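You operate a simulated robot arm through the tools that you are given. There is no shell and no other tool. Be economical: measure what you need, move in short steps, check, and stop when the job is done.

Carry out the task below with a simulated two-armed robot. There is one attempt and no reset: what you move stays moved.

TASK
Press the bush into the green wheel.
Fine: air on, slide in, both buttons together; leave the wheel in the press and the dial as it is; air off again.

The check looks at the end state, three seconds after you hand in, the way a careful person would. Anything else that was tipped, shoved, dropped, spilled or broken makes it a failure.

THE ROBOT
Two 7-joint arms with two-finger parallel grippers on one trunk, on a base that drives. Base frame: it is fixed to the floor where the robot stands at the start and does not move with it; the origin is under the middle of the robot, x ahead of it, y to its left, z up. Units: m, rad, N and s.
The left shoulder is at the start at [0.06, 0.143, 0.928], the right one opposite. With the tool pointing down near the work surface each hand reaches from about 0.32 to 0.74 m from the robot's upright axis, wherever it stands, measured 20 degrees to its own side. Places, roughly: air lever [0.8, 0, 0.9]; nest on the press slide [0.7, -0.3, 0.9]; press slide [0.7, -0.3, 0.9]; pressure dial [1, 0, 0.9]. Payload 1.57 kg a hand.
The TCP of each hand is the grasp point between the finger pads, 0.03 m short of the fingertips. In the tool frame z runs along the fingers and y along their closing line. The gripper opens to 0.11 m. The fingers are 0.024 m wide and 0.012 m thick; the gripper's body (0.048 by 0.112 m) begins 0.078 m behind the TCP.
Orientation is told as [roll, pitch, yaw] about the base's x, y, z axes, in that order, counted from this pose: with the fingers straight down and closing along the base's y, the tool's x points along the base's -x, its y along +y and its z along -z.

THE INTERFACE
- The arms move only by the tool drive_tool. It takes "left_plan", "right_plan" or both (then of equal length, played together; a hand with none holds still); each is a list of rows, each a list of 7 numbers: the shift along the base's x, y, z in m, then the turn, a rotation vector about the base's x, y, z in degrees, then the closure, from 0 (fully open) to 1 (shut). In form: [[tx, ty, tz, rx, ry, rz, jaw], ...]. A call has 1 to 10 rows; each row shifts and turns the commanded pose from where the row before left it. Each row takes 0.2 s and may step no farther than 0.05 m and 0.15 rad from the row before; otherwise, or with a gripper value out of range, the whole call is refused. A pose out of reach is approached as far as the arm can. The call stops where the force on the tool passes 70 N (or 10 N more than at its start, if that is more) or the arm is blocked; 0.2 s more then pass. Each finger travels about 0.045 m/s and halts on what it meets, pressing with about 21 N; the grip force reading is that of the motor and also rises with nothing between the fingers. The clock runs only during rows and for 0.2 s after the last one: add rows that do not move to give the fingers time. The reply holds the time, the measured pose of the TCP, the force on the tool along the base axes, the opening and the grip force, in the units named above and with some noise, with the torque about the TCP (base axes, N m) and any sound that the robot's microphone picked up, and new pictures: "views" is both (left out), scene, wrist or none (wrist: the cameras of the hands that moved).
- Cameras (640 x 400 px; columns grow to the right, rows downward): "scene" is now at [0.0571, -0.0135, 1.5541]; the picture's right is [-0.15, -0.99, 0.00], its down [-0.59, 0.09, -0.80] and it looks along [0.79, -0.12, -0.60] (base axes); focal length 290 px, centre (320, 200). "left" rides on the left gripper at [0.07, -0.016, -0.141] in its tool frame; the picture's right is [0.23, 0.97, 0.00], its down [-0.85, 0.20, -0.48] and it looks along [-0.47, 0.11, 0.88] (tool axes); focal length 222 px, centre (320, 200). "right" rides on the right gripper at [0.07, 0.016, -0.141] in its tool frame; the picture's right is [-0.23, 0.97, 0.00], its down [-0.85, -0.20, -0.48] and it looks along [-0.47, -0.11, 0.88] (tool axes); focal length 222 px, centre (320, 200). There is no depth. A picture from a camera that has moved, and an enlarged one, comes with that camera's place and axes in the base frame and with its lens.
- move_column(by): slides the trunk up (or, below 0, down) by that many m; the arms and the scene camera ride with it, the base frame stays. It gives what a move gives, with no picture.
- drive_base(legs): drives the robot by 1 to 6 legs, each [ahead, left, turn to the left] in m, m and rad, along the robot's own axes; the way and the turn of a leg run together, so that a leg with both is an arc; at most 1.5 m and 3.142 rad a leg. The arms and the cameras ride along, it lands a little off, and it stops where it bumps. It gives what a move gives, and a new picture of the scene camera.
- head_to(pan, tilt): turns the head with the scene camera to pan (to the left, within 1.501 rad either way) and tilt (down, from -0.506 to 1.204), counted from straight ahead of the robot. It gives what a move gives, and a new picture of the scene camera.
- close_up(camera, box): a new picture of the part [left, top, right, bottom] of that camera's present view, enlarged. No time passes.
- hand_in(): hands the job in; it is judged then, once.

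Go step by step. Nothing tells you exact positions but the pictures and the camera data: compare them with the known pose of the tool, close in by small moves and look again before you grip or let go. The budget is 120 turns and 260 pictures, counting those below and the enlarged ones. Unless the task says otherwise, let go and move clear before handing in, and close with one line.

The tools are called after "Emit:" as name(argument=value, ...) on one line, values as JSON. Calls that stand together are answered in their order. drive_tool: Moves the arms, as the interface text tells. Its arguments: {"type":"object","properties":{"left_plan":{"type":"array"},"right_plan":{"type":"array"},"views":{"type":"string","enum":["both","scene","wrist","none"]}},"required":[]} The other tools are called the same way: move_column (by) slides the trunk up or down; drive_base (legs) drives the base; head_to (pan, tilt) turns the head that bears the scene camera; close_up (camera, box) takes an enlarged picture of a part of a camera's view; hand_in () hands the job in.

At the start:

```text
t: 0.0
left_tcp_pos: [0.6213, 0.0369, 1.0009]
left_tool_rot: [-0.001, -0.001, 0.0]
left_wrist_force: [0.0, -0.3, 0.0]
left_torque: [0.0, 0.01, 0.0]
left_grip_width: 0.1099
left_grasp_force: 0.1
right_tcp_pos: [0.4481, -0.3706, 1.0002]
right_tool_rot: [0.002, 0.001, 0.0]
right_wrist_force: [0.7, -0.3, 0.3]
right_torque: [-0.03, 0.0, 0.01]
right_grip_width: 0.11
right_grasp_force: 0.1
trunk travel left (down, up): [-0.526, 0.064]
robot x, y, heading: [-0.0022, -0.0014, 0.001]
head pan, tilt: [-0.152, 0.642]
```

scene: 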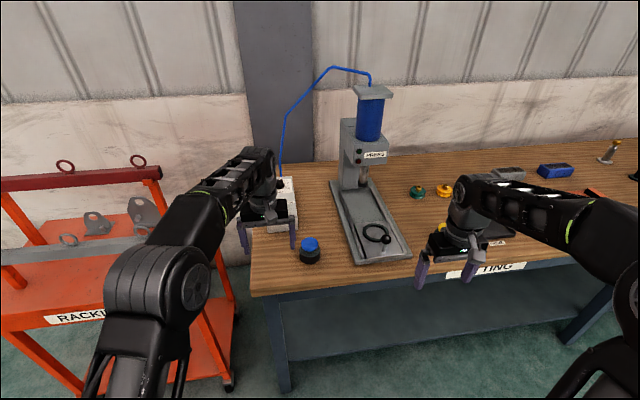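
right: 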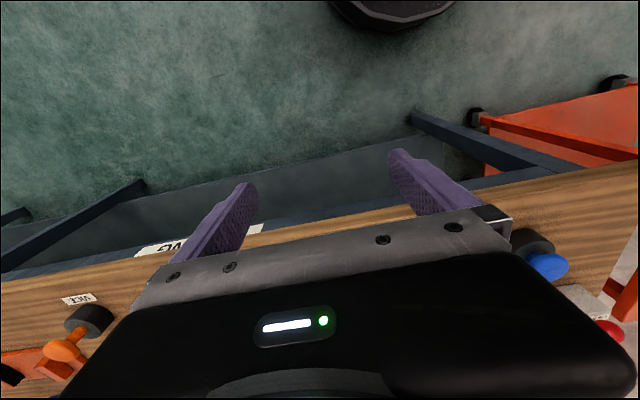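
left: 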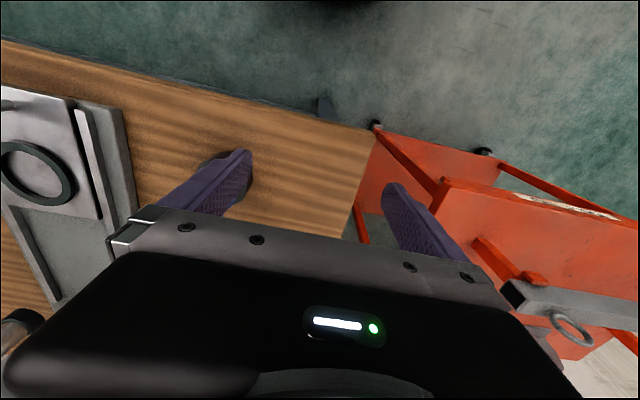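

I see the press in the middle with its slide pulled out, a green and a yellow part to its right, and a blue button at the left and probably an orange one on the right. I'll enlarge the areas first.

Emit:
close_up(camera="scene", box=[320, 80, 480, 280])

Emit:
close_up(camera="scene", box=[230, 140, 390, 280])

Emit:
close_up(camera="scene", box=[400, 120, 640, 290])

```text
2.00 times, centred on (400, 180) of scene
camera zoom: at [0.0571, -0.0135, 1.5541], right [-0.15, -0.99, 0.0], down [-0.59, 0.09, -0.8], along [0.79, -0.12, -0.6], focal length 581 px, centre (160, 240)
```

zoom: 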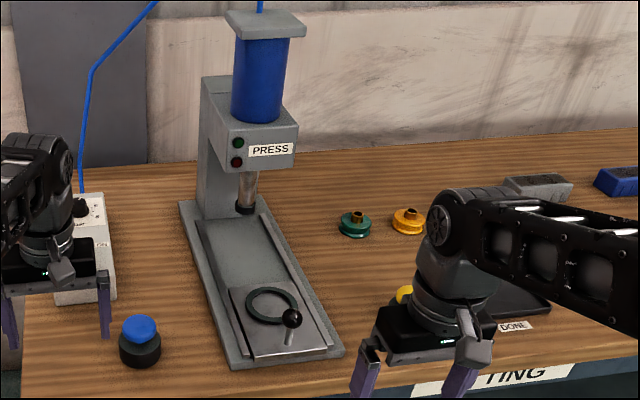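

```text
2.86 times, centred on (310, 210) of scene
camera zoom: at [0.0571, -0.0135, 1.5541], right [-0.15, -0.99, 0.0], down [-0.59, 0.09, -0.8], along [0.79, -0.12, -0.6], focal length 830 px, centre (349, 171)
```

zoom: 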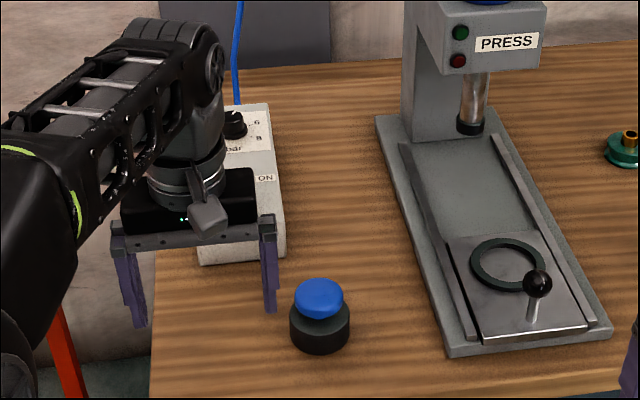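

```text
2.35 times, centred on (520, 205) of scene
camera zoom: at [0.0571, -0.0135, 1.5541], right [-0.15, -0.99, 0.0], down [-0.59, 0.09, -0.8], along [0.79, -0.12, -0.6], focal length 683 px, centre (-151, 188)
```

zoom: 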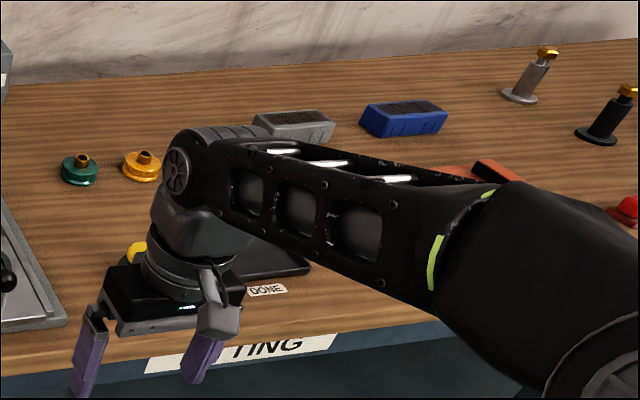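

Arms hide the air box and the right button. I'll move both hands outward and back to see.

Emit:
drive_tool(left_plan=[[-0.03, 0.04, 0.02, 0, 0, 0, 0], [-0.03, 0.04, 0.02, 0, 0, 0, 0], [-0.03, 0.04, 0, 0, 0, 0, 0], [-0.03, 0.04, 0, 0, 0, 0, 0], [-0.03, 0.04, 0, 0, 0, 0, 0], [-0.03, 0.03, 0, 0, 0, 0, 0]], right_plan=[[-0.03, -0.03, 0.02, 0, 0, 0, 0], [-0.03, -0.03, 0.02, 0, 0, 0, 0], [-0.03, -0.03, 0, 0, 0, 0, 0], [-0.03, -0.03, 0, 0, 0, 0, 0], [-0.01, -0.04, 0, 0, 0, 0, 0], [0, -0.03, 0, 0, 0, 0, 0]], views="both")

```text
refused: row 1 steps farther than a row can; nothing moved
```

Emit:
drive_tool(left_plan=[[-0.02, 0.03, 0.02, 0, 0, 0, 0], [-0.02, 0.03, 0.02, 0, 0, 0, 0], [-0.025, 0.04, 0, 0, 0, 0, 0], [-0.025, 0.04, 0, 0, 0, 0, 0], [-0.025, 0.04, 0, 0, 0, 0, 0], [-0.03, 0.03, 0, 0, 0, 0, 0]], right_plan=[[-0.03, -0.03, 0.02, 0, 0, 0, 0], [-0.03, -0.03, 0.02, 0, 0, 0, 0], [-0.03, -0.03, 0, 0, 0, 0, 0], [-0.03, -0.03, 0, 0, 0, 0, 0], [-0.01, -0.04, 0, 0, 0, 0, 0], [0, -0.03, 0, 0, 0, 0, 0]], views="scene")

```text
t: 1.4
left_tcp_pos: [0.4767, 0.2452, 1.0413]
left_tool_rot: [0.001, 0.0, 0.0]
left_wrist_force: [0.4, -0.8, 0.1]
left_torque: [0.01, -0.02, 0.0]
left_grip_width: 0.1099
left_grasp_force: 0.1
right_tcp_pos: [0.317, -0.5621, 1.0399]
right_tool_rot: [0.0, -0.001, -0.001]
right_wrist_force: [0.2, 0.0, -0.5]
right_torque: [0.01, -0.03, -0.02]
right_grip_width: 0.11
right_grasp_force: 0.0
trunk travel left (down, up): [-0.526, 0.064]
robot x, y, heading: [0.0008, -0.0014, 0.001]
head pan, tilt: [-0.152, 0.642]
camera scene: at [0.0562, -0.0134, 1.5542], right [-0.15, -0.99, 0.0], down [-0.59, 0.09, -0.8], along [0.79, -0.12, -0.6], focal length 290 px, centre (320, 200)
```

scene: 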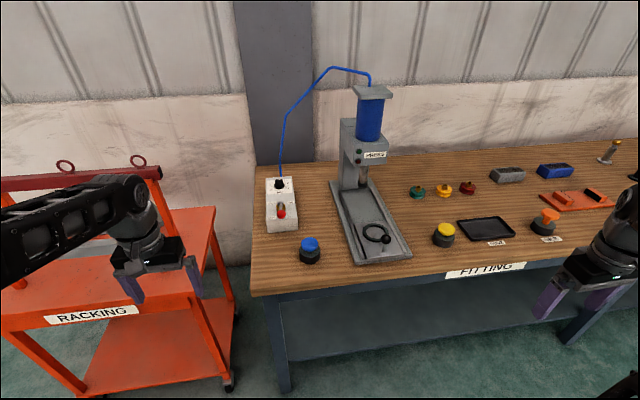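

Emit:
close_up(camera="scene", box=[250, 160, 330, 270])

Emit:
close_up(camera="scene", box=[400, 160, 590, 280])

Emit:
close_up(camera="scene", box=[320, 80, 430, 270])

Emit:
close_up(camera="scene", box=[400, 175, 490, 210])

```text
3.64 times, centred on (290, 215) of scene
camera zoom: at [0.0562, -0.0134, 1.5542], right [-0.15, -0.99, 0.0], down [-0.59, 0.09, -0.8], along [0.79, -0.12, -0.6], focal length 1056 px, centre (429, 146)
```

zoom: 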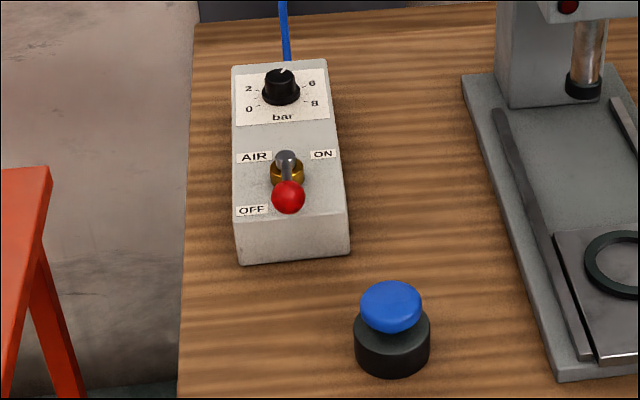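

```text
3.33 times, centred on (495, 220) of scene
camera zoom: at [0.0562, -0.0134, 1.5542], right [-0.15, -0.99, 0.0], down [-0.59, 0.09, -0.8], along [0.79, -0.12, -0.6], focal length 968 px, centre (-263, 133)
```

zoom: 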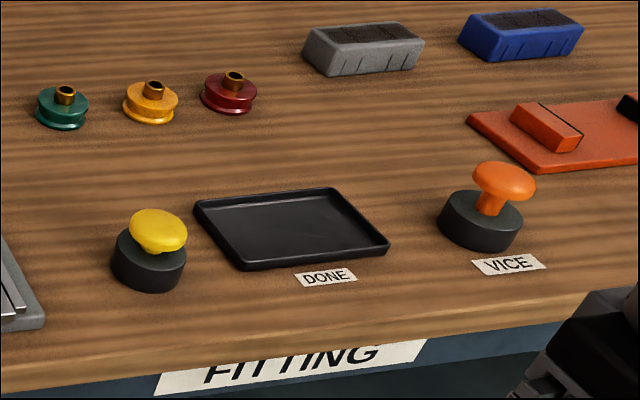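

```text
2.11 times, centred on (375, 175) of scene
camera zoom: at [0.0562, -0.0134, 1.5542], right [-0.15, -0.99, 0.0], down [-0.59, 0.09, -0.8], along [0.79, -0.12, -0.6], focal length 611 px, centre (204, 253)
```

zoom: 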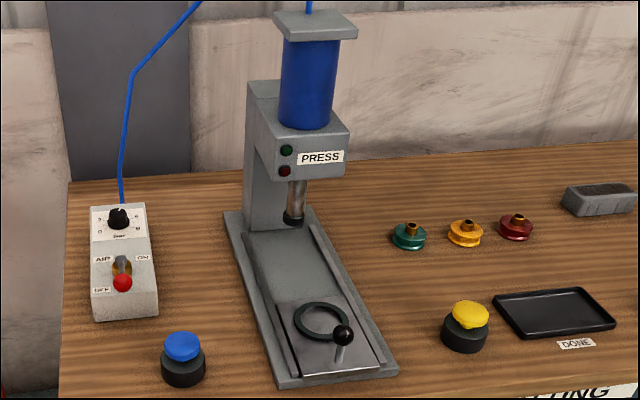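

```text
7.11 times, centred on (445, 192) of scene
camera zoom: at [0.0562, -0.0134, 1.5542], right [-0.15, -0.99, 0.0], down [-0.59, 0.09, -0.8], along [0.79, -0.12, -0.6], focal length 2065 px, centre (-569, 253)
```

zoom: 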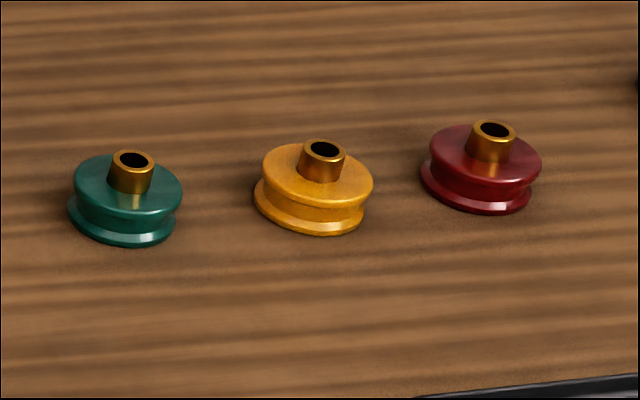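

The green wheel (bush already started in it) is near (0.97, -0.57), the nest near (0.74, -0.31) and its handle near (0.655, -0.31). The blue button is near (0.70, -0.08), the yellow near (0.70, -0.54) and the air lever near (0.82, 0.0). I'll drive to the press midline and closer.

Emit:
drive_base(legs=[[0, -0.31, 0], [0.2, 0, 0]])

```text
t: 4.7
left_tcp_pos: [0.6806, -0.06, 1.0405]
left_tool_rot: [0.0, -0.002, 0.003]
left_wrist_force: [-0.1, -0.2, 0.2]
left_torque: [-0.03, 0.02, 0.02]
left_grip_width: 0.11
left_grasp_force: 0.0
right_tcp_pos: [0.5234, -0.8675, 1.0394]
right_tool_rot: [0.002, -0.001, 0.003]
right_wrist_force: [-0.4, 0.1, 0.7]
right_torque: [-0.04, 0.02, -0.02]
right_grip_width: 0.1101
right_grasp_force: 0.0
trunk travel left (down, up): [-0.526, 0.064]
robot x, y, heading: [0.2035, -0.3068, 0.004]
head pan, tilt: [-0.152, 0.642]
camera scene: at [0.262, -0.3202, 1.5541], right [-0.15, -0.99, 0.0], down [-0.59, 0.09, -0.8], along [0.79, -0.12, -0.6], focal length 290 px, centre (320, 200)
```

scene: 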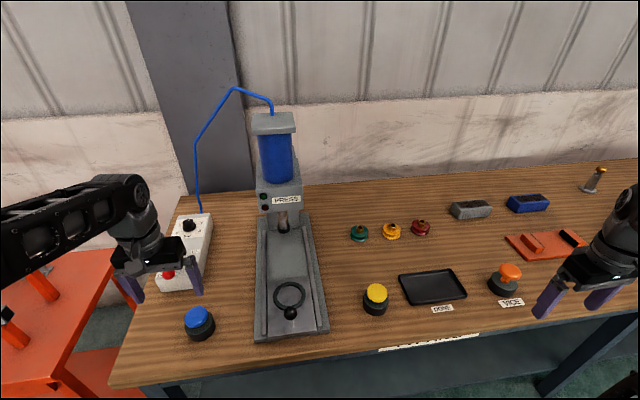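

Good view. I'll refine positions from here with enlargements.

Emit:
close_up(camera="scene", box=[340, 215, 400, 250])

Emit:
close_up(camera="scene", box=[250, 200, 340, 345])

Emit:
close_up(camera="scene", box=[150, 210, 230, 300])

```text
10.67 times, centred on (370, 232) of scene
camera zoom: at [0.262, -0.3202, 1.5541], right [-0.15, -0.99, 0.0], down [-0.59, 0.09, -0.8], along [0.79, -0.12, -0.6], focal length 3098 px, centre (-213, -147)
```

zoom: 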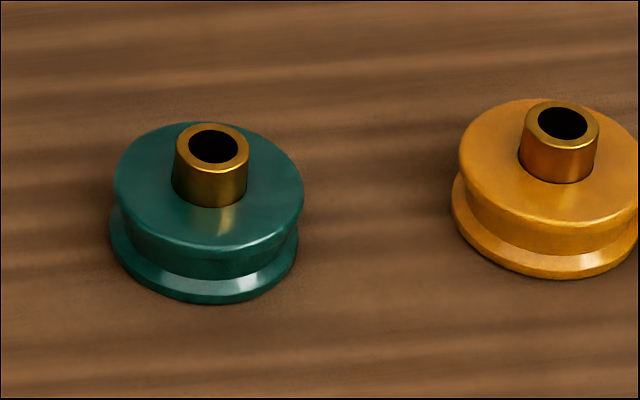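

```text
2.76 times, centred on (295, 272) of scene
camera zoom: at [0.262, -0.3202, 1.5541], right [-0.15, -0.99, 0.0], down [-0.59, 0.09, -0.8], along [0.79, -0.12, -0.6], focal length 801 px, centre (389, 0)
```

zoom: 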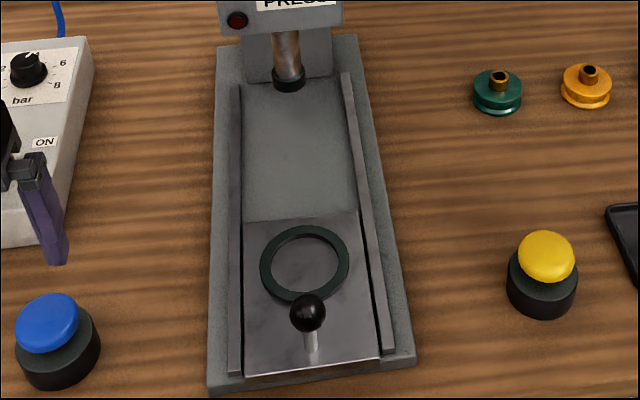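

```text
4.44 times, centred on (190, 255) of scene
camera zoom: at [0.262, -0.3202, 1.5541], right [-0.15, -0.99, 0.0], down [-0.59, 0.09, -0.8], along [0.79, -0.12, -0.6], focal length 1291 px, centre (898, -44)
```

zoom: 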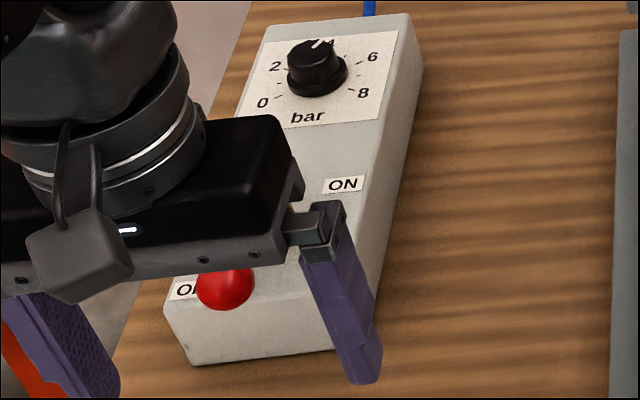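

Wheel centre is about (0.971, -0.564), top z≈0.87, bush top ≈0.886; the nest is about (0.743, -0.309). I need to drive closer, so I check the clearance between base and bench.

Emit:
head_to(pan=0, tilt=1.2)

```text
t: 5.7
left_tcp_pos: [0.6802, -0.0594, 1.0394]
left_tool_rot: [0.001, 0.0, 0.002]
left_wrist_force: [0.2, 0.3, 0.5]
left_torque: [0.0, 0.03, 0.02]
left_grip_width: 0.1099
left_grasp_force: 0.1
right_tcp_pos: [0.5222, -0.8679, 1.0409]
right_tool_rot: [0.001, 0.0, 0.001]
right_wrist_force: [1.0, -1.0, 0.6]
right_torque: [0.0, 0.0, -0.06]
right_grip_width: 0.1101
right_grasp_force: 0.1
trunk travel left (down, up): [-0.526, 0.064]
robot x, y, heading: [0.2029, -0.3094, 0.003]
head pan, tilt: [0.0, 1.201]
camera scene: at [0.2303, -0.307, 1.5132], right [0.0, -1.0, 0.0], down [-0.93, 0.0, -0.36], along [0.36, 0.0, -0.93], focal length 290 px, centre (320, 200)
```

scene: 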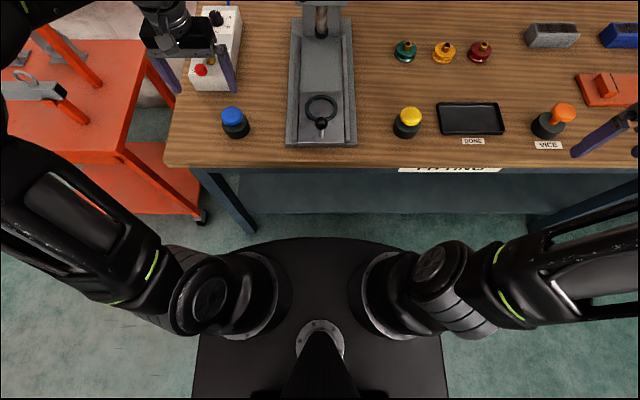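

There's roughly 0.1 m of room; I'll go ahead 0.07 m only, then look at the lever.

Emit:
drive_base(legs=[[0.07, 0, 0]])

Emit:
drive_tool(left_plan=[[-0.04, -0.01, 0.02, 0, 0, 0, 0], [-0.045, -0.0, 0.02, 0, 0, 0, 0], [-0.045, 0, 0.02, 0, 0, 0, 0], [-0.045, 0, 0, 0, 0, 0, 0], [-0.04, 0, 0, 0, 0, 0, 0]], views="none")

Emit:
head_to(pan=0.35, tilt=0.75)

Emit:
close_up(camera="scene", box=[240, 140, 400, 260])

```text
t: 6.7
left_tcp_pos: [0.7523, -0.0607, 1.0388]
left_tool_rot: [0.001, 0.001, 0.004]
left_wrist_force: [-0.5, -0.3, 0.5]
left_torque: [-0.02, 0.06, 0.02]
left_grip_width: 0.1101
left_grasp_force: 0.0
right_tcp_pos: [0.5945, -0.8663, 1.0402]
right_tool_rot: [0.003, 0.0, 0.002]
right_wrist_force: [1.0, 0.8, -0.6]
right_torque: [0.02, 0.05, 0.01]
right_grip_width: 0.1099
right_grasp_force: 0.0
trunk travel left (down, up): [-0.526, 0.064]
robot x, y, heading: [0.2739, -0.3044, 0.005]
head pan, tilt: [0.0, 1.201]
camera scene: at [0.3026, -0.3069, 1.5131], right [0.0, -1.0, 0.0], down [-0.93, 0.0, -0.36], along [0.36, 0.0, -0.93], focal length 290 px, centre (320, 200)
```

scene: 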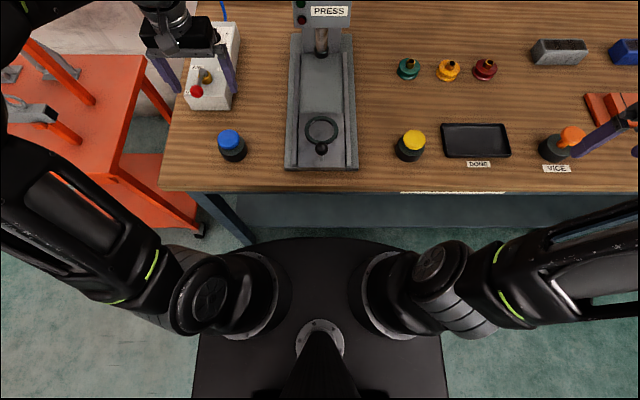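

```text
t: 7.9
left_tcp_pos: [0.5341, -0.0759, 1.0982]
left_tool_rot: [0.002, 0.0, -0.001]
left_wrist_force: [0.3, -0.6, -0.2]
left_torque: [0.07, 0.0, -0.05]
left_grip_width: 0.1102
left_grasp_force: 0.1
right_tcp_pos: [0.5905, -0.8698, 1.0399]
right_tool_rot: [0.004, 0.0, -0.001]
right_wrist_force: [-0.4, -0.6, -0.2]
right_torque: [0.05, -0.03, 0.01]
right_grip_width: 0.1101
right_grasp_force: 0.0
trunk travel left (down, up): [-0.526, 0.064]
robot x, y, heading: [0.2681, -0.3075, 0.007]
head pan, tilt: [0.0, 1.201]
```

```text
t: 8.8
left_tcp_pos: [0.5348, -0.0733, 1.0984]
left_tool_rot: [0.002, -0.003, -0.001]
left_wrist_force: [0.0, 1.0, 0.4]
left_torque: [-0.01, 0.04, -0.05]
left_grip_width: 0.11
left_grasp_force: 0.0
right_tcp_pos: [0.5933, -0.8661, 1.0414]
right_tool_rot: [0.004, -0.001, 0.002]
right_wrist_force: [-0.8, 0.7, 0.0]
right_torque: [0.0, 0.01, 0.03]
right_grip_width: 0.11
right_grasp_force: 0.1
trunk travel left (down, up): [-0.526, 0.064]
robot x, y, heading: [0.2755, -0.3087, 0.006]
head pan, tilt: [0.351, 0.75]
camera scene: at [0.3228, -0.2785, 1.5448], right [0.34, -0.94, 0.0], down [-0.64, -0.24, -0.73], along [0.69, 0.25, -0.68], focal length 290 px, centre (320, 200)
```

scene: 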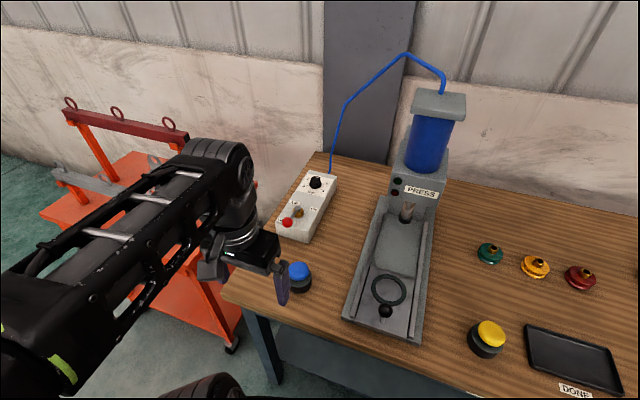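

```text
3.33 times, centred on (320, 200) of scene
camera zoom: at [0.3228, -0.2785, 1.5448], right [0.34, -0.94, 0.0], down [-0.64, -0.24, -0.73], along [0.69, 0.25, -0.68], focal length 968 px, centre (320, 200)
```

zoom: 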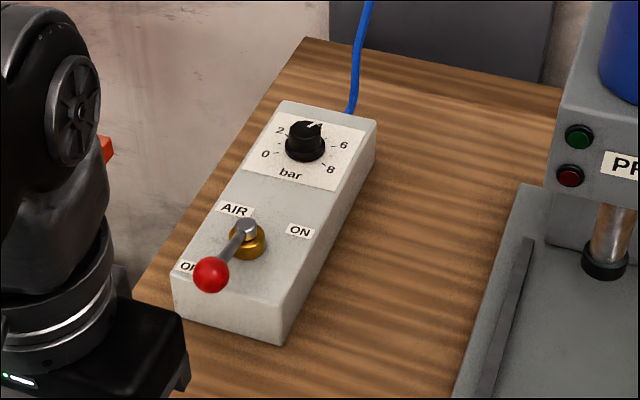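

The valve lever swings: ball at about (0.81, 0.00, 0.942), spindle at (0.88, 0, 0.933), ON lies to the -y side. I'll come down with the closed left fingers on the +y side of the ball.

Emit:
drive_tool(left_plan=[[0.039, 0.0186, 0, 0, 0, 0, 1], [0.039, 0.0186, 0, 0, 0, 0, 1], [0.039, 0.0186, 0, 0, 0, 0, 1], [0.039, 0.0186, -0.01, 0, 0, 0, 1], [0.039, 0.0186, -0.01, 0, 0, 0, 1], [0.039, 0.0186, -0.01, 0, 0, 0, 1], [0.039, 0.0186, -0.01, 0, 0, 0, 1]], views="both")

```text
t: 10.4
left_tcp_pos: [0.8102, 0.0613, 1.0583]
left_tool_rot: [-0.001, -0.001, 0.004]
left_wrist_force: [1.1, 0.6, -0.4]
left_torque: [-0.01, 0.04, -0.04]
left_grip_width: 0.0
left_grasp_force: 18.4
right_tcp_pos: [0.5936, -0.8671, 1.0396]
right_tool_rot: [0.002, 0.0, 0.004]
right_wrist_force: [0.4, -0.1, 0.1]
right_torque: [-0.02, -0.02, 0.01]
right_grip_width: 0.11
right_grasp_force: 0.0
trunk travel left (down, up): [-0.526, 0.064]
robot x, y, heading: [0.2783, -0.305, -0.002]
head pan, tilt: [0.351, 0.75]
camera scene: at [0.3241, -0.278, 1.5449], right [0.35, -0.94, 0.0], down [-0.64, -0.24, -0.73], along [0.69, 0.25, -0.68], focal length 290 px, centre (320, 200)
camera left: at [0.7402, 0.0446, 1.2005], right [-0.23, 0.97, 0.0], down [0.85, 0.2, 0.48], along [0.47, 0.11, -0.88], focal length 222 px, centre (320, 200)
```

scene: 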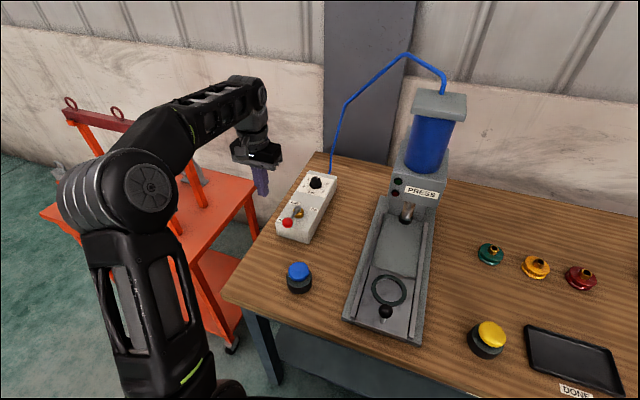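
left: 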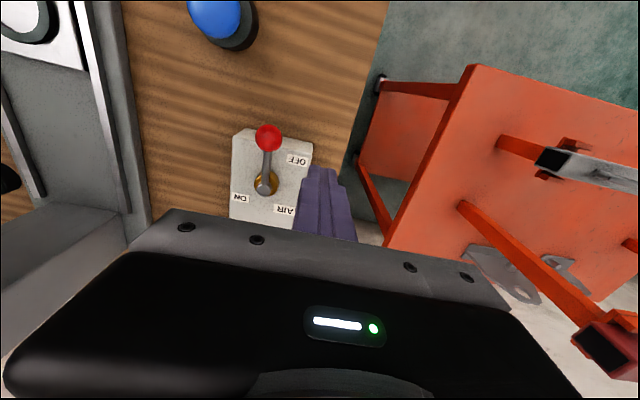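

The ball estimate is confirmed. I go down beside it.

Emit:
drive_tool(left_plan=[[0, -0.004, -0.035, 0, 0, 0, 1], [0, -0.004, -0.035, 0, 0, 0, 1], [0, 0, -0.034, 0, 0, 0, 1]], views="wrist")

```text
t: 11.2
left_tcp_pos: [0.8081, 0.0509, 0.9547]
left_tool_rot: [0.001, 0.001, 0.004]
left_wrist_force: [1.1, -0.5, 1.0]
left_torque: [0.0, 0.02, -0.04]
left_grip_width: 0.0
left_grasp_force: 21.1
right_tcp_pos: [0.5937, -0.868, 1.04]
right_tool_rot: [0.002, -0.001, 0.001]
right_wrist_force: [0.0, -0.2, 0.1]
right_torque: [0.0, 0.03, 0.02]
right_grip_width: 0.1102
right_grasp_force: 0.0
trunk travel left (down, up): [-0.526, 0.064]
robot x, y, heading: [0.2738, -0.3102, 0.005]
head pan, tilt: [0.351, 0.75]
camera left: at [0.7381, 0.0355, 1.097], right [-0.23, 0.97, 0.0], down [0.85, 0.2, 0.48], along [0.47, 0.11, -0.88], focal length 222 px, centre (320, 200)
```

left: 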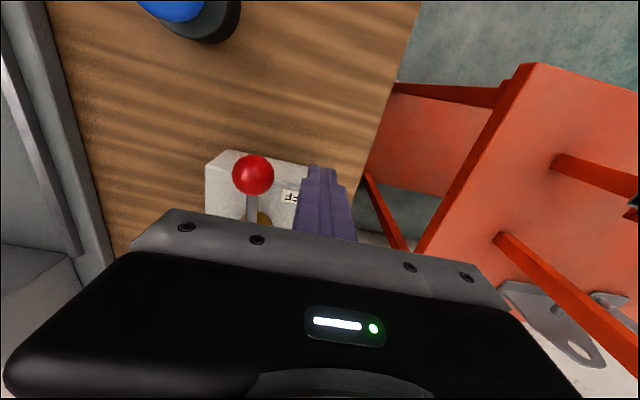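

Emit:
drive_tool(left_plan=[[0, -0.024, 0, 0, 0, 0, 1], [-0.003, -0.0256, 0, 0, 0, 0, 1], [0.003, -0.017, 0, 0, 0, 0, 1], [0.005, -0.0155, 0, 0, 0, 0, 1], [0.01, -0.015, 0, 0, 0, 0, 1], [0.012, -0.013, 0, 0, 0, 0, 1], [0.012, -0.008, 0, 0, 0, 0, 1], [0.01, -0.003, 0, 0, 0, 0, 1]], views="both")

```text
t: 13.0
left_tcp_pos: [0.8581, -0.0679, 0.9567]
left_tool_rot: [-0.001, 0.001, 0.002]
left_wrist_force: [0.0, 0.0, 0.1]
left_torque: [-0.02, 0.05, -0.02]
left_grip_width: 0.0
left_grasp_force: 21.2
right_tcp_pos: [0.5936, -0.8671, 1.0402]
right_tool_rot: [0.001, -0.001, 0.003]
right_wrist_force: [0.7, 0.5, -0.6]
right_torque: [-0.01, -0.02, -0.03]
right_grip_width: 0.11
right_grasp_force: 0.0
trunk travel left (down, up): [-0.526, 0.064]
robot x, y, heading: [0.2732, -0.3095, 0.001]
head pan, tilt: [0.351, 0.75]
camera scene: at [0.3229, -0.2785, 1.5449], right [0.35, -0.94, 0.0], down [-0.64, -0.24, -0.73], along [0.69, 0.25, -0.68], focal length 290 px, centre (320, 200)
camera left: at [0.7882, -0.0847, 1.0986], right [-0.23, 0.97, 0.0], down [0.85, 0.2, 0.48], along [0.47, 0.11, -0.88], focal length 222 px, centre (320, 200)
```

scene: 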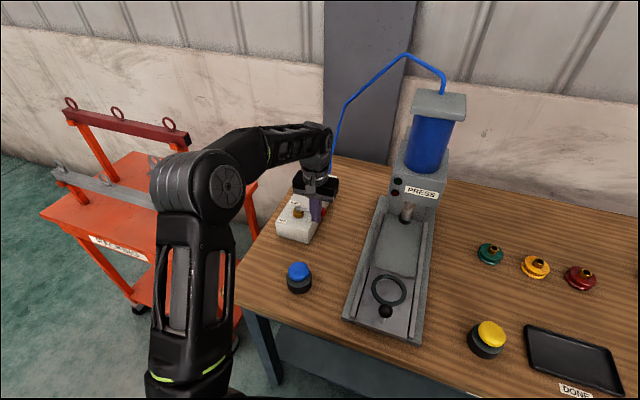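
left: 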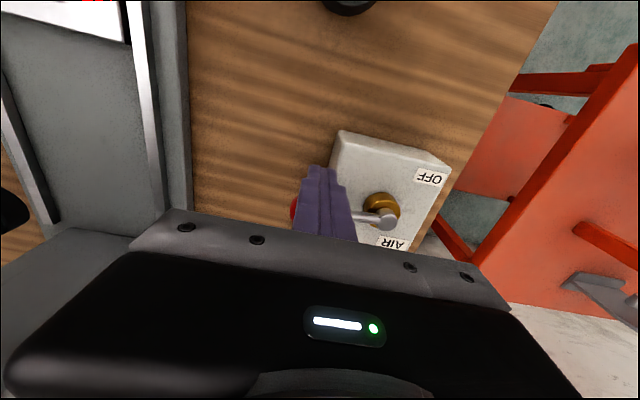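

The lever points nearly to ON. I'll nudge a little further, then back away and look.

Emit:
drive_tool(left_plan=[[0.006, 0, 0, 0, 0, 0, 1], [0.006, 0, 0, 0, 0, 0, 1]], views="none")

Emit:
drive_tool(left_plan=[[-0.04, 0, 0.0, 0, 0, 0, 1], [-0.02, 0, 0.04, 0, 0, 0, 1], [-0.03, 0, 0.04, 0, 0, 0, 1], [-0.05, 0, 0.0, 0, 0, 0, 0.5], [-0.05, 0, 0.0, 0, 0, 0, 0.5], [-0.05, 0, 0.0, 0, 0, 0, 0.5], [-0.05, 0, 0.0, 0, 0, 0, 0.5]], views="none")

Emit:
close_up(camera="scene", box=[240, 140, 440, 260])

```text
t: 13.6
left_tcp_pos: [0.8592, -0.0693, 0.9567]
left_tool_rot: [0.0, 0.017, 0.002]
left_wrist_force: [-44.3, -4.8, 3.9]
left_torque: [-0.4, 0.82, -0.17]
left_grip_width: 0.0
left_grasp_force: 21.6
right_tcp_pos: [0.5882, -0.8694, 1.0423]
right_tool_rot: [0.002, -0.006, 0.004]
right_wrist_force: [0.5, -0.4, 0.2]
right_torque: [0.0, -0.01, 0.0]
right_grip_width: 0.1098
right_grasp_force: 0.0
trunk travel left (down, up): [-0.526, 0.064]
robot x, y, heading: [0.2709, -0.309, 0.004]
head pan, tilt: [0.351, 0.75]
```

```text
t: 15.2
left_tcp_pos: [0.5792, -0.0678, 1.0355]
left_tool_rot: [0.001, -0.001, 0.002]
left_wrist_force: [-0.5, -0.4, 1.2]
left_torque: [-0.02, 0.01, -0.01]
left_grip_width: 0.0548
left_grasp_force: 0.1
right_tcp_pos: [0.5913, -0.8672, 1.0408]
right_tool_rot: [0.002, -0.001, 0.003]
right_wrist_force: [-0.2, 0.1, 0.8]
right_torque: [-0.02, -0.05, 0.03]
right_grip_width: 0.11
right_grasp_force: 0.0
trunk travel left (down, up): [-0.526, 0.064]
robot x, y, heading: [0.2742, -0.3051, 0.005]
head pan, tilt: [0.351, 0.75]
```

```text
3.20 times, centred on (340, 200) of scene
camera zoom: at [0.321, -0.2783, 1.545], right [0.35, -0.94, 0.0], down [-0.64, -0.24, -0.73], along [0.69, 0.25, -0.68], focal length 929 px, centre (256, 200)
```

zoom: 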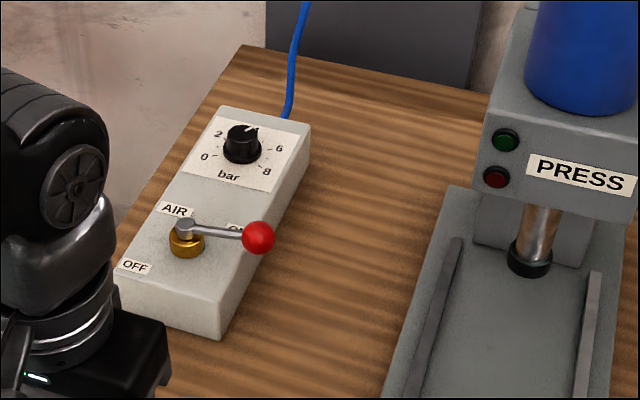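

Air is ON. Now I shift right to bring the green wheel in reach of the right hand.

Emit:
drive_base(legs=[[0, -0.12, 0]])

Emit:
drive_tool(right_plan=[[0.03, 0.036, 0.003, 0, 0, 0, 0.23], [0.03, 0.036, 0.003, 0, 0, 0, 0.23], [0.03, 0.036, 0.003, 0, 0, 0, 0.23], [0.03, 0.036, 0.003, 0, 0, 0, 0.23], [0.03, 0.036, 0.003, 0, 0, 0, 0.23], [0.03, 0.036, 0.003, 0, 0, 0, 0.23], [0.03, 0.036, 0, 0, 0, 0, 0.23], [0.03, 0.036, 0, 0, 0, 0, 0.23], [0.03, 0.036, 0, 0, 0, 0, 0.23]], views="none")

Emit:
head_to(pan=-0.15, tilt=0.75)

```text
t: 16.4
left_tcp_pos: [0.5814, -0.1914, 1.0345]
left_tool_rot: [0.003, -0.001, 0.004]
left_wrist_force: [0.9, 0.4, -0.2]
left_torque: [0.01, 0.02, 0.0]
left_grip_width: 0.0548
left_grasp_force: 0.0
right_tcp_pos: [0.593, -0.9892, 1.0395]
right_tool_rot: [0.002, 0.0, 0.004]
right_wrist_force: [-1.0, -0.1, -0.6]
right_torque: [0.06, 0.02, 0.02]
right_grip_width: 0.1099
right_grasp_force: 0.0
trunk travel left (down, up): [-0.526, 0.064]
robot x, y, heading: [0.2721, -0.4289, 0.001]
head pan, tilt: [0.351, 0.75]
camera scene: at [0.3229, -0.4009, 1.545], right [0.35, -0.94, 0.0], down [-0.64, -0.23, -0.73], along [0.69, 0.25, -0.68], focal length 290 px, centre (320, 200)
```

scene: 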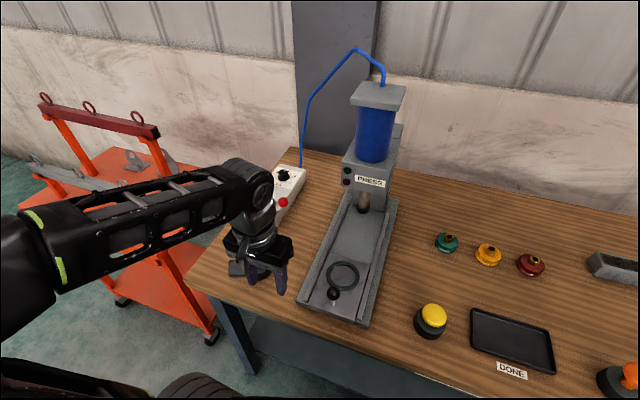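

```text
t: 18.4
left_tcp_pos: [0.5827, -0.186, 1.0346]
left_tool_rot: [-0.002, -0.001, 0.005]
left_wrist_force: [0.3, 0.6, -0.1]
left_torque: [-0.04, 0.0, 0.0]
left_grip_width: 0.0549
left_grasp_force: 0.2
right_tcp_pos: [0.8654, -0.6597, 1.0586]
right_tool_rot: [0.001, -0.002, 0.002]
right_wrist_force: [-0.8, 1.1, -0.5]
right_torque: [-0.12, 0.02, 0.0]
right_grip_width: 0.0846
right_grasp_force: 0.0
trunk travel left (down, up): [-0.526, 0.064]
robot x, y, heading: [0.2728, -0.4275, 0.005]
head pan, tilt: [0.351, 0.75]
```

```text
t: 19.4
left_tcp_pos: [0.5826, -0.1889, 1.0371]
left_tool_rot: [0.0, 0.0, 0.003]
left_wrist_force: [0.1, 0.7, 0.8]
left_torque: [0.0, 0.0, 0.01]
left_grip_width: 0.0551
left_grasp_force: 0.0
right_tcp_pos: [0.8637, -0.6626, 1.0587]
right_tool_rot: [0.002, -0.001, 0.002]
right_wrist_force: [-0.5, -0.8, 0.1]
right_torque: [0.03, -0.02, 0.04]
right_grip_width: 0.0849
right_grasp_force: 0.1
trunk travel left (down, up): [-0.526, 0.064]
robot x, y, heading: [0.2731, -0.4295, -0.001]
head pan, tilt: [-0.15, 0.75]
camera scene: at [0.3271, -0.4397, 1.5449], right [-0.15, -0.99, 0.0], down [-0.67, 0.1, -0.73], along [0.72, -0.11, -0.68], focal length 290 px, centre (320, 200)
```

scene: 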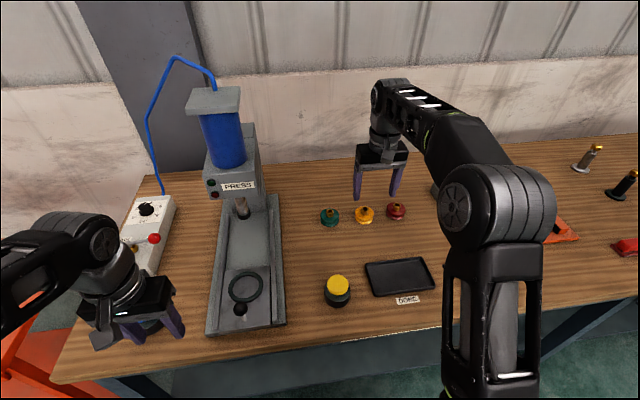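

Next, the right hand goes over the green wheel and I check it with the wrist camera.

Emit:
drive_tool(right_plan=[[0.028, 0.024, -0.01, 0, 0, 0, 0.23], [0.028, 0.024, -0.02, 0, 0, 0, 0.23], [0.027, 0.025, -0.03, 0, 0, 0, 0.23], [0.024, 0.025, -0.03, 0, 0, 0, 0.23]], views="both")

Emit:
close_up(camera="scene", box=[280, 160, 420, 240])

```text
t: 20.4
left_tcp_pos: [0.5813, -0.1893, 1.0355]
left_tool_rot: [0.0, -0.001, 0.003]
left_wrist_force: [-0.2, -0.9, 0.3]
left_torque: [0.01, -0.02, 0.01]
left_grip_width: 0.0548
left_grasp_force: 0.1
right_tcp_pos: [0.9294, -0.6012, 0.9928]
right_tool_rot: [0.001, -0.006, 0.003]
right_wrist_force: [-0.8, -0.8, 0.0]
right_torque: [0.02, 0.02, -0.03]
right_grip_width: 0.0847
right_grasp_force: 0.1
right hand out of reach, approached as far as the arm can: row 1, 2, 4
trunk travel left (down, up): [-0.526, 0.064]
robot x, y, heading: [0.2749, -0.4284, 0.0]
head pan, tilt: [-0.15, 0.75]
camera scene: at [0.3267, -0.44, 1.545], right [-0.15, -0.99, 0.0], down [-0.67, 0.1, -0.73], along [0.72, -0.11, -0.68], focal length 290 px, centre (320, 200)
camera right: at [0.8585, -0.5856, 1.1344], right [0.23, 0.97, 0.0], down [0.85, -0.2, 0.48], along [0.47, -0.11, -0.87], focal length 222 px, centre (320, 200)
```

scene: 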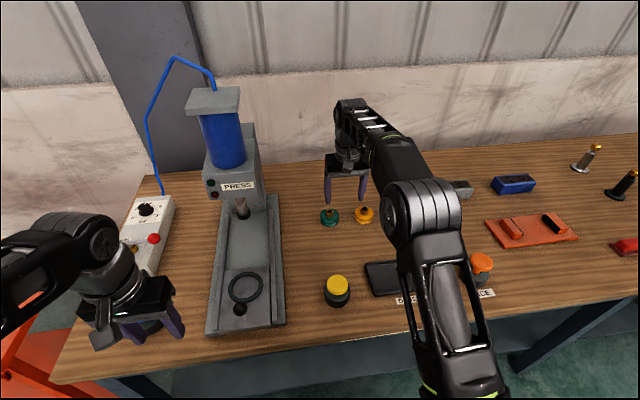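
right: 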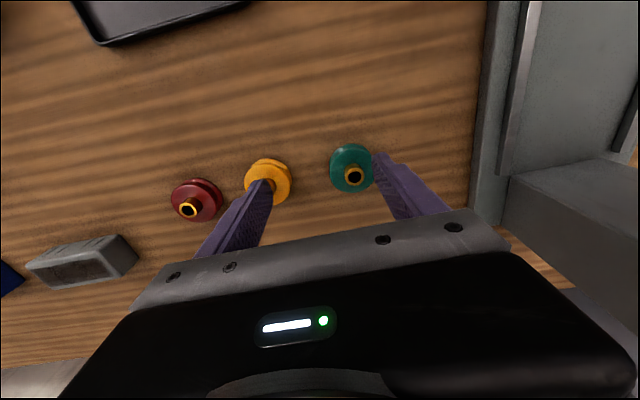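

```text
4.57 times, centred on (350, 200) of scene
camera zoom: at [0.3267, -0.44, 1.545], right [-0.15, -0.99, 0.0], down [-0.67, 0.1, -0.73], along [0.72, -0.11, -0.68], focal length 1328 px, centre (183, 200)
```

zoom: 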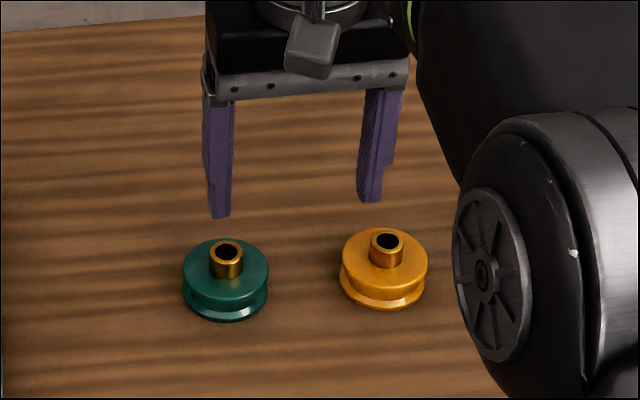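

The hand is at its reach limit here; raising the trunk puts the shoulder nearer the wrist height and should give the missing centimetres. First the hand retreats slightly so that commanded and measured pose agree.

Emit:
move_column(by=0.06)

Emit:
drive_tool(right_plan=[[0, 0, -0.03, 0, 0, 0, 0.23], [0, 0, -0.02, 0, 0, 0, 0.23]], views="wrist")

```text
t: 21.4
left_tcp_pos: [0.5817, -0.1899, 1.0948]
left_tool_rot: [0.0, -0.001, 0.004]
left_wrist_force: [-0.4, 0.1, 0.7]
left_torque: [-0.02, 0.01, -0.04]
left_grip_width: 0.0549
left_grasp_force: 0.1
right_tcp_pos: [0.9297, -0.6011, 1.0539]
right_tool_rot: [0.002, -0.008, 0.004]
right_wrist_force: [-0.5, 0.4, 0.5]
right_torque: [0.0, 0.0, 0.01]
right_grip_width: 0.0847
right_grasp_force: 0.1
trunk travel left (down, up): [-0.586, 0.004]
robot x, y, heading: [0.2744, -0.4251, 0.001]
head pan, tilt: [-0.15, 0.75]
```

```text
t: 21.9
left_tcp_pos: [0.5825, -0.1894, 1.0953]
left_tool_rot: [0.0, -0.001, 0.003]
left_wrist_force: [-0.5, 0.3, 0.7]
left_torque: [-0.05, -0.01, 0.01]
left_grip_width: 0.0553
left_grasp_force: 0.1
right_tcp_pos: [0.9294, -0.6005, 1.003]
right_tool_rot: [0.001, -0.006, 0.003]
right_wrist_force: [0.6, -1.1, -0.1]
right_torque: [-0.03, -0.01, 0.02]
right_grip_width: 0.0847
right_grasp_force: 0.0
trunk travel left (down, up): [-0.586, 0.004]
robot x, y, heading: [0.2732, -0.4263, -0.0]
head pan, tilt: [-0.15, 0.75]
camera right: at [0.8591, -0.5851, 1.1449], right [0.22, 0.97, 0.0], down [0.85, -0.2, 0.48], along [0.47, -0.11, -0.88], focal length 222 px, centre (320, 200)
```

right: 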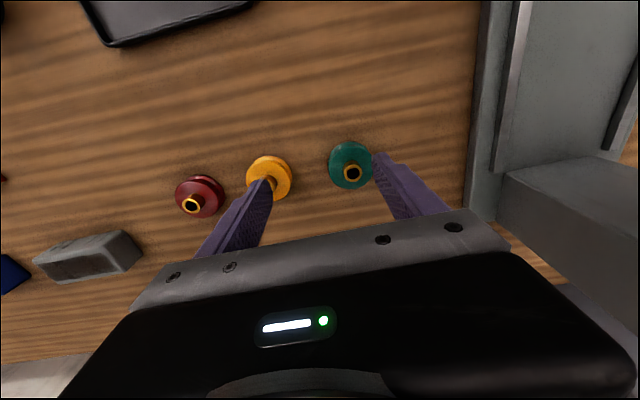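

Emit:
drive_tool(right_plan=[[0.01, 0.012, -0.03, 0, 0, 0, 0.23], [0.01, 0.012, -0.02, 0, 0, 0, 0.23], [0.01, 0.01, -0.01, 0, 0, 0, 0.23], [0.01, 0.001, -0.01, 0, 0, 0, 0.23]], views="both")

```text
t: 22.9
left_tcp_pos: [0.5822, -0.1893, 1.0948]
left_tool_rot: [0.001, 0.001, 0.001]
left_wrist_force: [-0.3, 0.1, -0.2]
left_torque: [0.02, -0.02, -0.02]
left_grip_width: 0.0549
left_grasp_force: 0.1
right_tcp_pos: [0.9698, -0.5662, 0.9338]
right_tool_rot: [0.003, -0.008, 0.002]
right_wrist_force: [0.0, 0.4, -0.3]
right_torque: [0.02, 0.01, -0.01]
right_grip_width: 0.0847
right_grasp_force: 0.0
trunk travel left (down, up): [-0.586, 0.004]
robot x, y, heading: [0.273, -0.4259, 0.004]
head pan, tilt: [-0.15, 0.75]
camera scene: at [0.3277, -0.4398, 1.6049], right [-0.15, -0.99, 0.0], down [-0.67, 0.1, -0.73], along [0.72, -0.11, -0.68], focal length 290 px, centre (320, 200)
camera right: at [0.8997, -0.5507, 1.0751], right [0.22, 0.97, 0.0], down [0.85, -0.2, 0.48], along [0.47, -0.11, -0.88], focal length 222 px, centre (320, 200)
```

scene: 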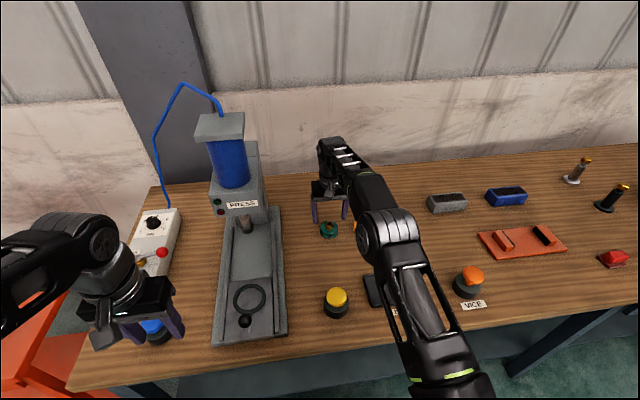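
right: 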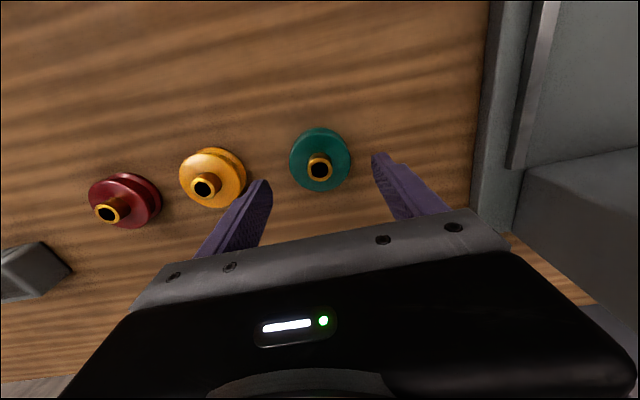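

Well aligned: wheel centre about (0.968, -0.567). I descend so the tips take only the top flange, then close.

Emit:
drive_tool(right_plan=[[-0.002, -0.001, -0.025, 0, 0, 0, 0.23], [0, 0, -0.015, 0, 0, 0, 0.23], [0, 0, -0.01, 0, 0, 0, 0.23], [0, 0, 0, 0, 0, 0, 1], [0, 0, 0, 0, 0, 0, 1], [0, 0, 0, 0, 0, 0, 1], [0, 0, 0, 0, 0, 0, 1]], views="both")

Emit:
close_up(camera="scene", box=[290, 180, 390, 250])

```text
t: 24.6
left_tcp_pos: [0.5809, -0.1887, 1.0954]
left_tool_rot: [0.001, 0.0, 0.002]
left_wrist_force: [0.3, -0.1, -0.4]
left_torque: [0.01, 0.0, 0.03]
left_grip_width: 0.0551
left_grasp_force: 0.0
right_tcp_pos: [0.9667, -0.5667, 0.8832]
right_tool_rot: [-0.001, -0.006, 0.001]
right_wrist_force: [-0.2, -1.2, 0.5]
right_torque: [-0.1, -0.08, -0.04]
right_grip_width: 0.0614
right_grasp_force: 21.2
trunk travel left (down, up): [-0.586, 0.004]
robot x, y, heading: [0.2711, -0.4289, 0.004]
head pan, tilt: [-0.15, 0.75]
camera scene: at [0.3273, -0.4397, 1.6049], right [-0.15, -0.99, 0.0], down [-0.67, 0.1, -0.73], along [0.72, -0.11, -0.68], focal length 290 px, centre (320, 200)
camera right: at [0.8968, -0.5514, 1.0246], right [0.22, 0.97, 0.0], down [0.85, -0.2, 0.48], along [0.47, -0.11, -0.88], focal length 222 px, centre (320, 200)
```

scene: 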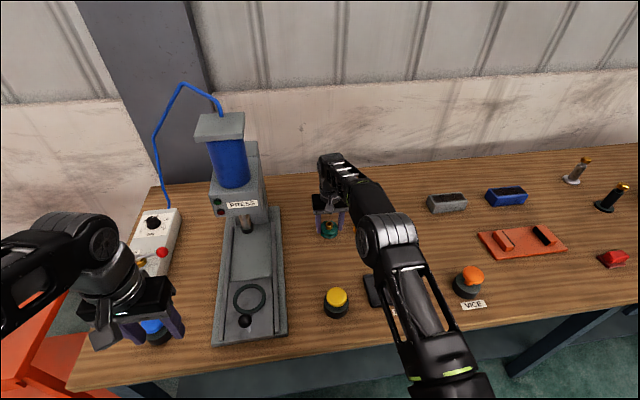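
right: 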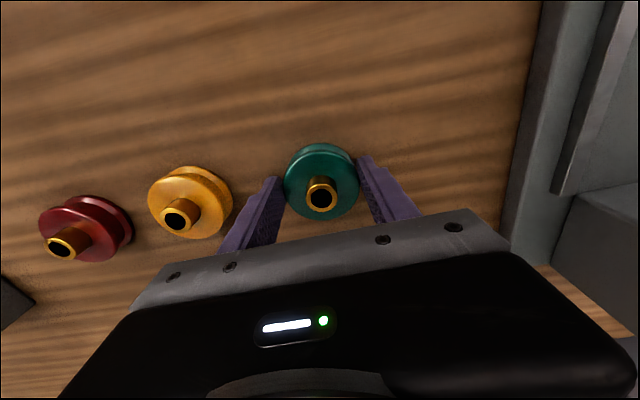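

```text
5.71 times, centred on (340, 215) of scene
camera zoom: at [0.3273, -0.4397, 1.6049], right [-0.15, -0.99, 0.0], down [-0.67, 0.1, -0.73], along [0.72, -0.11, -0.68], focal length 1660 px, centre (206, 114)
```

zoom: 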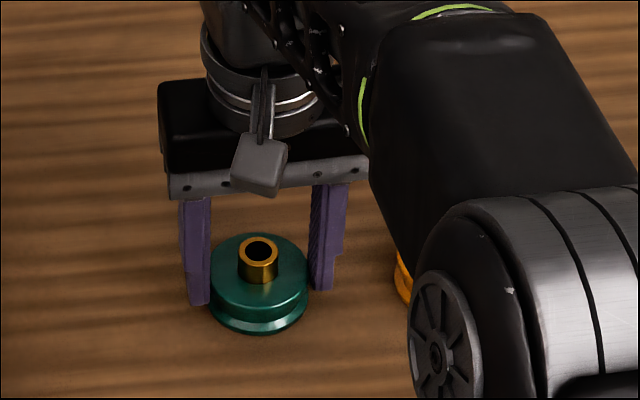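

The wheel is held (0.0614 m, bush upright). I lift it and carry it back in x first, then over towards the nest, staying away from the press head.

Emit:
drive_tool(right_plan=[[0, 0, 0.02, 0, 0, 0, 1], [0, 0, 0.03, 0, 0, 0, 1], [-0.01, 0, 0.035, 0, 0, 0, 1], [-0.045, 0.01, 0, 0, 0, 0, 1], [-0.045, 0.01, 0, 0, 0, 0, 1], [-0.045, 0.01, 0, 0, 0, 0, 1], [-0.04, 0.02, 0, 0, 0, 0, 1], [-0.038, 0.025, 0, 0, 0, 0, 1]], views="scene")

Emit:
close_up(camera="scene", box=[200, 240, 300, 350])

```text
t: 26.4
left_tcp_pos: [0.5812, -0.1886, 1.0946]
left_tool_rot: [0.0, 0.0, 0.003]
left_wrist_force: [-0.6, 0.3, -0.8]
left_torque: [-0.02, 0.0, -0.04]
left_grip_width: 0.055
left_grasp_force: 0.2
right_tcp_pos: [0.7416, -0.4882, 0.9683]
right_tool_rot: [-0.001, -0.008, 0.004]
right_wrist_force: [-0.7, -0.5, -6.0]
right_torque: [-0.01, 0.07, 0.01]
right_grip_width: 0.0611
right_grasp_force: 21.5
trunk travel left (down, up): [-0.586, 0.004]
robot x, y, heading: [0.2748, -0.4295, 0.0]
head pan, tilt: [-0.15, 0.75]
camera scene: at [0.3265, -0.4391, 1.6049], right [-0.15, -0.99, 0.0], down [-0.67, 0.1, -0.73], along [0.72, -0.11, -0.68], focal length 290 px, centre (320, 200)
```

scene: 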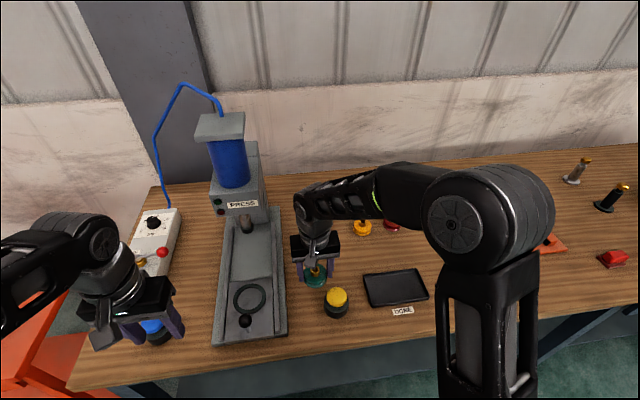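

```text
3.64 times, centred on (250, 295) of scene
camera zoom: at [0.3265, -0.4391, 1.6049], right [-0.15, -0.99, 0.0], down [-0.67, 0.1, -0.73], along [0.72, -0.11, -0.68], focal length 1056 px, centre (574, -146)
```

zoom: 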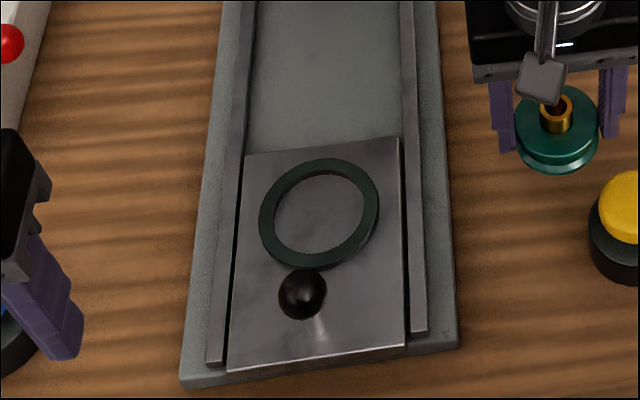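

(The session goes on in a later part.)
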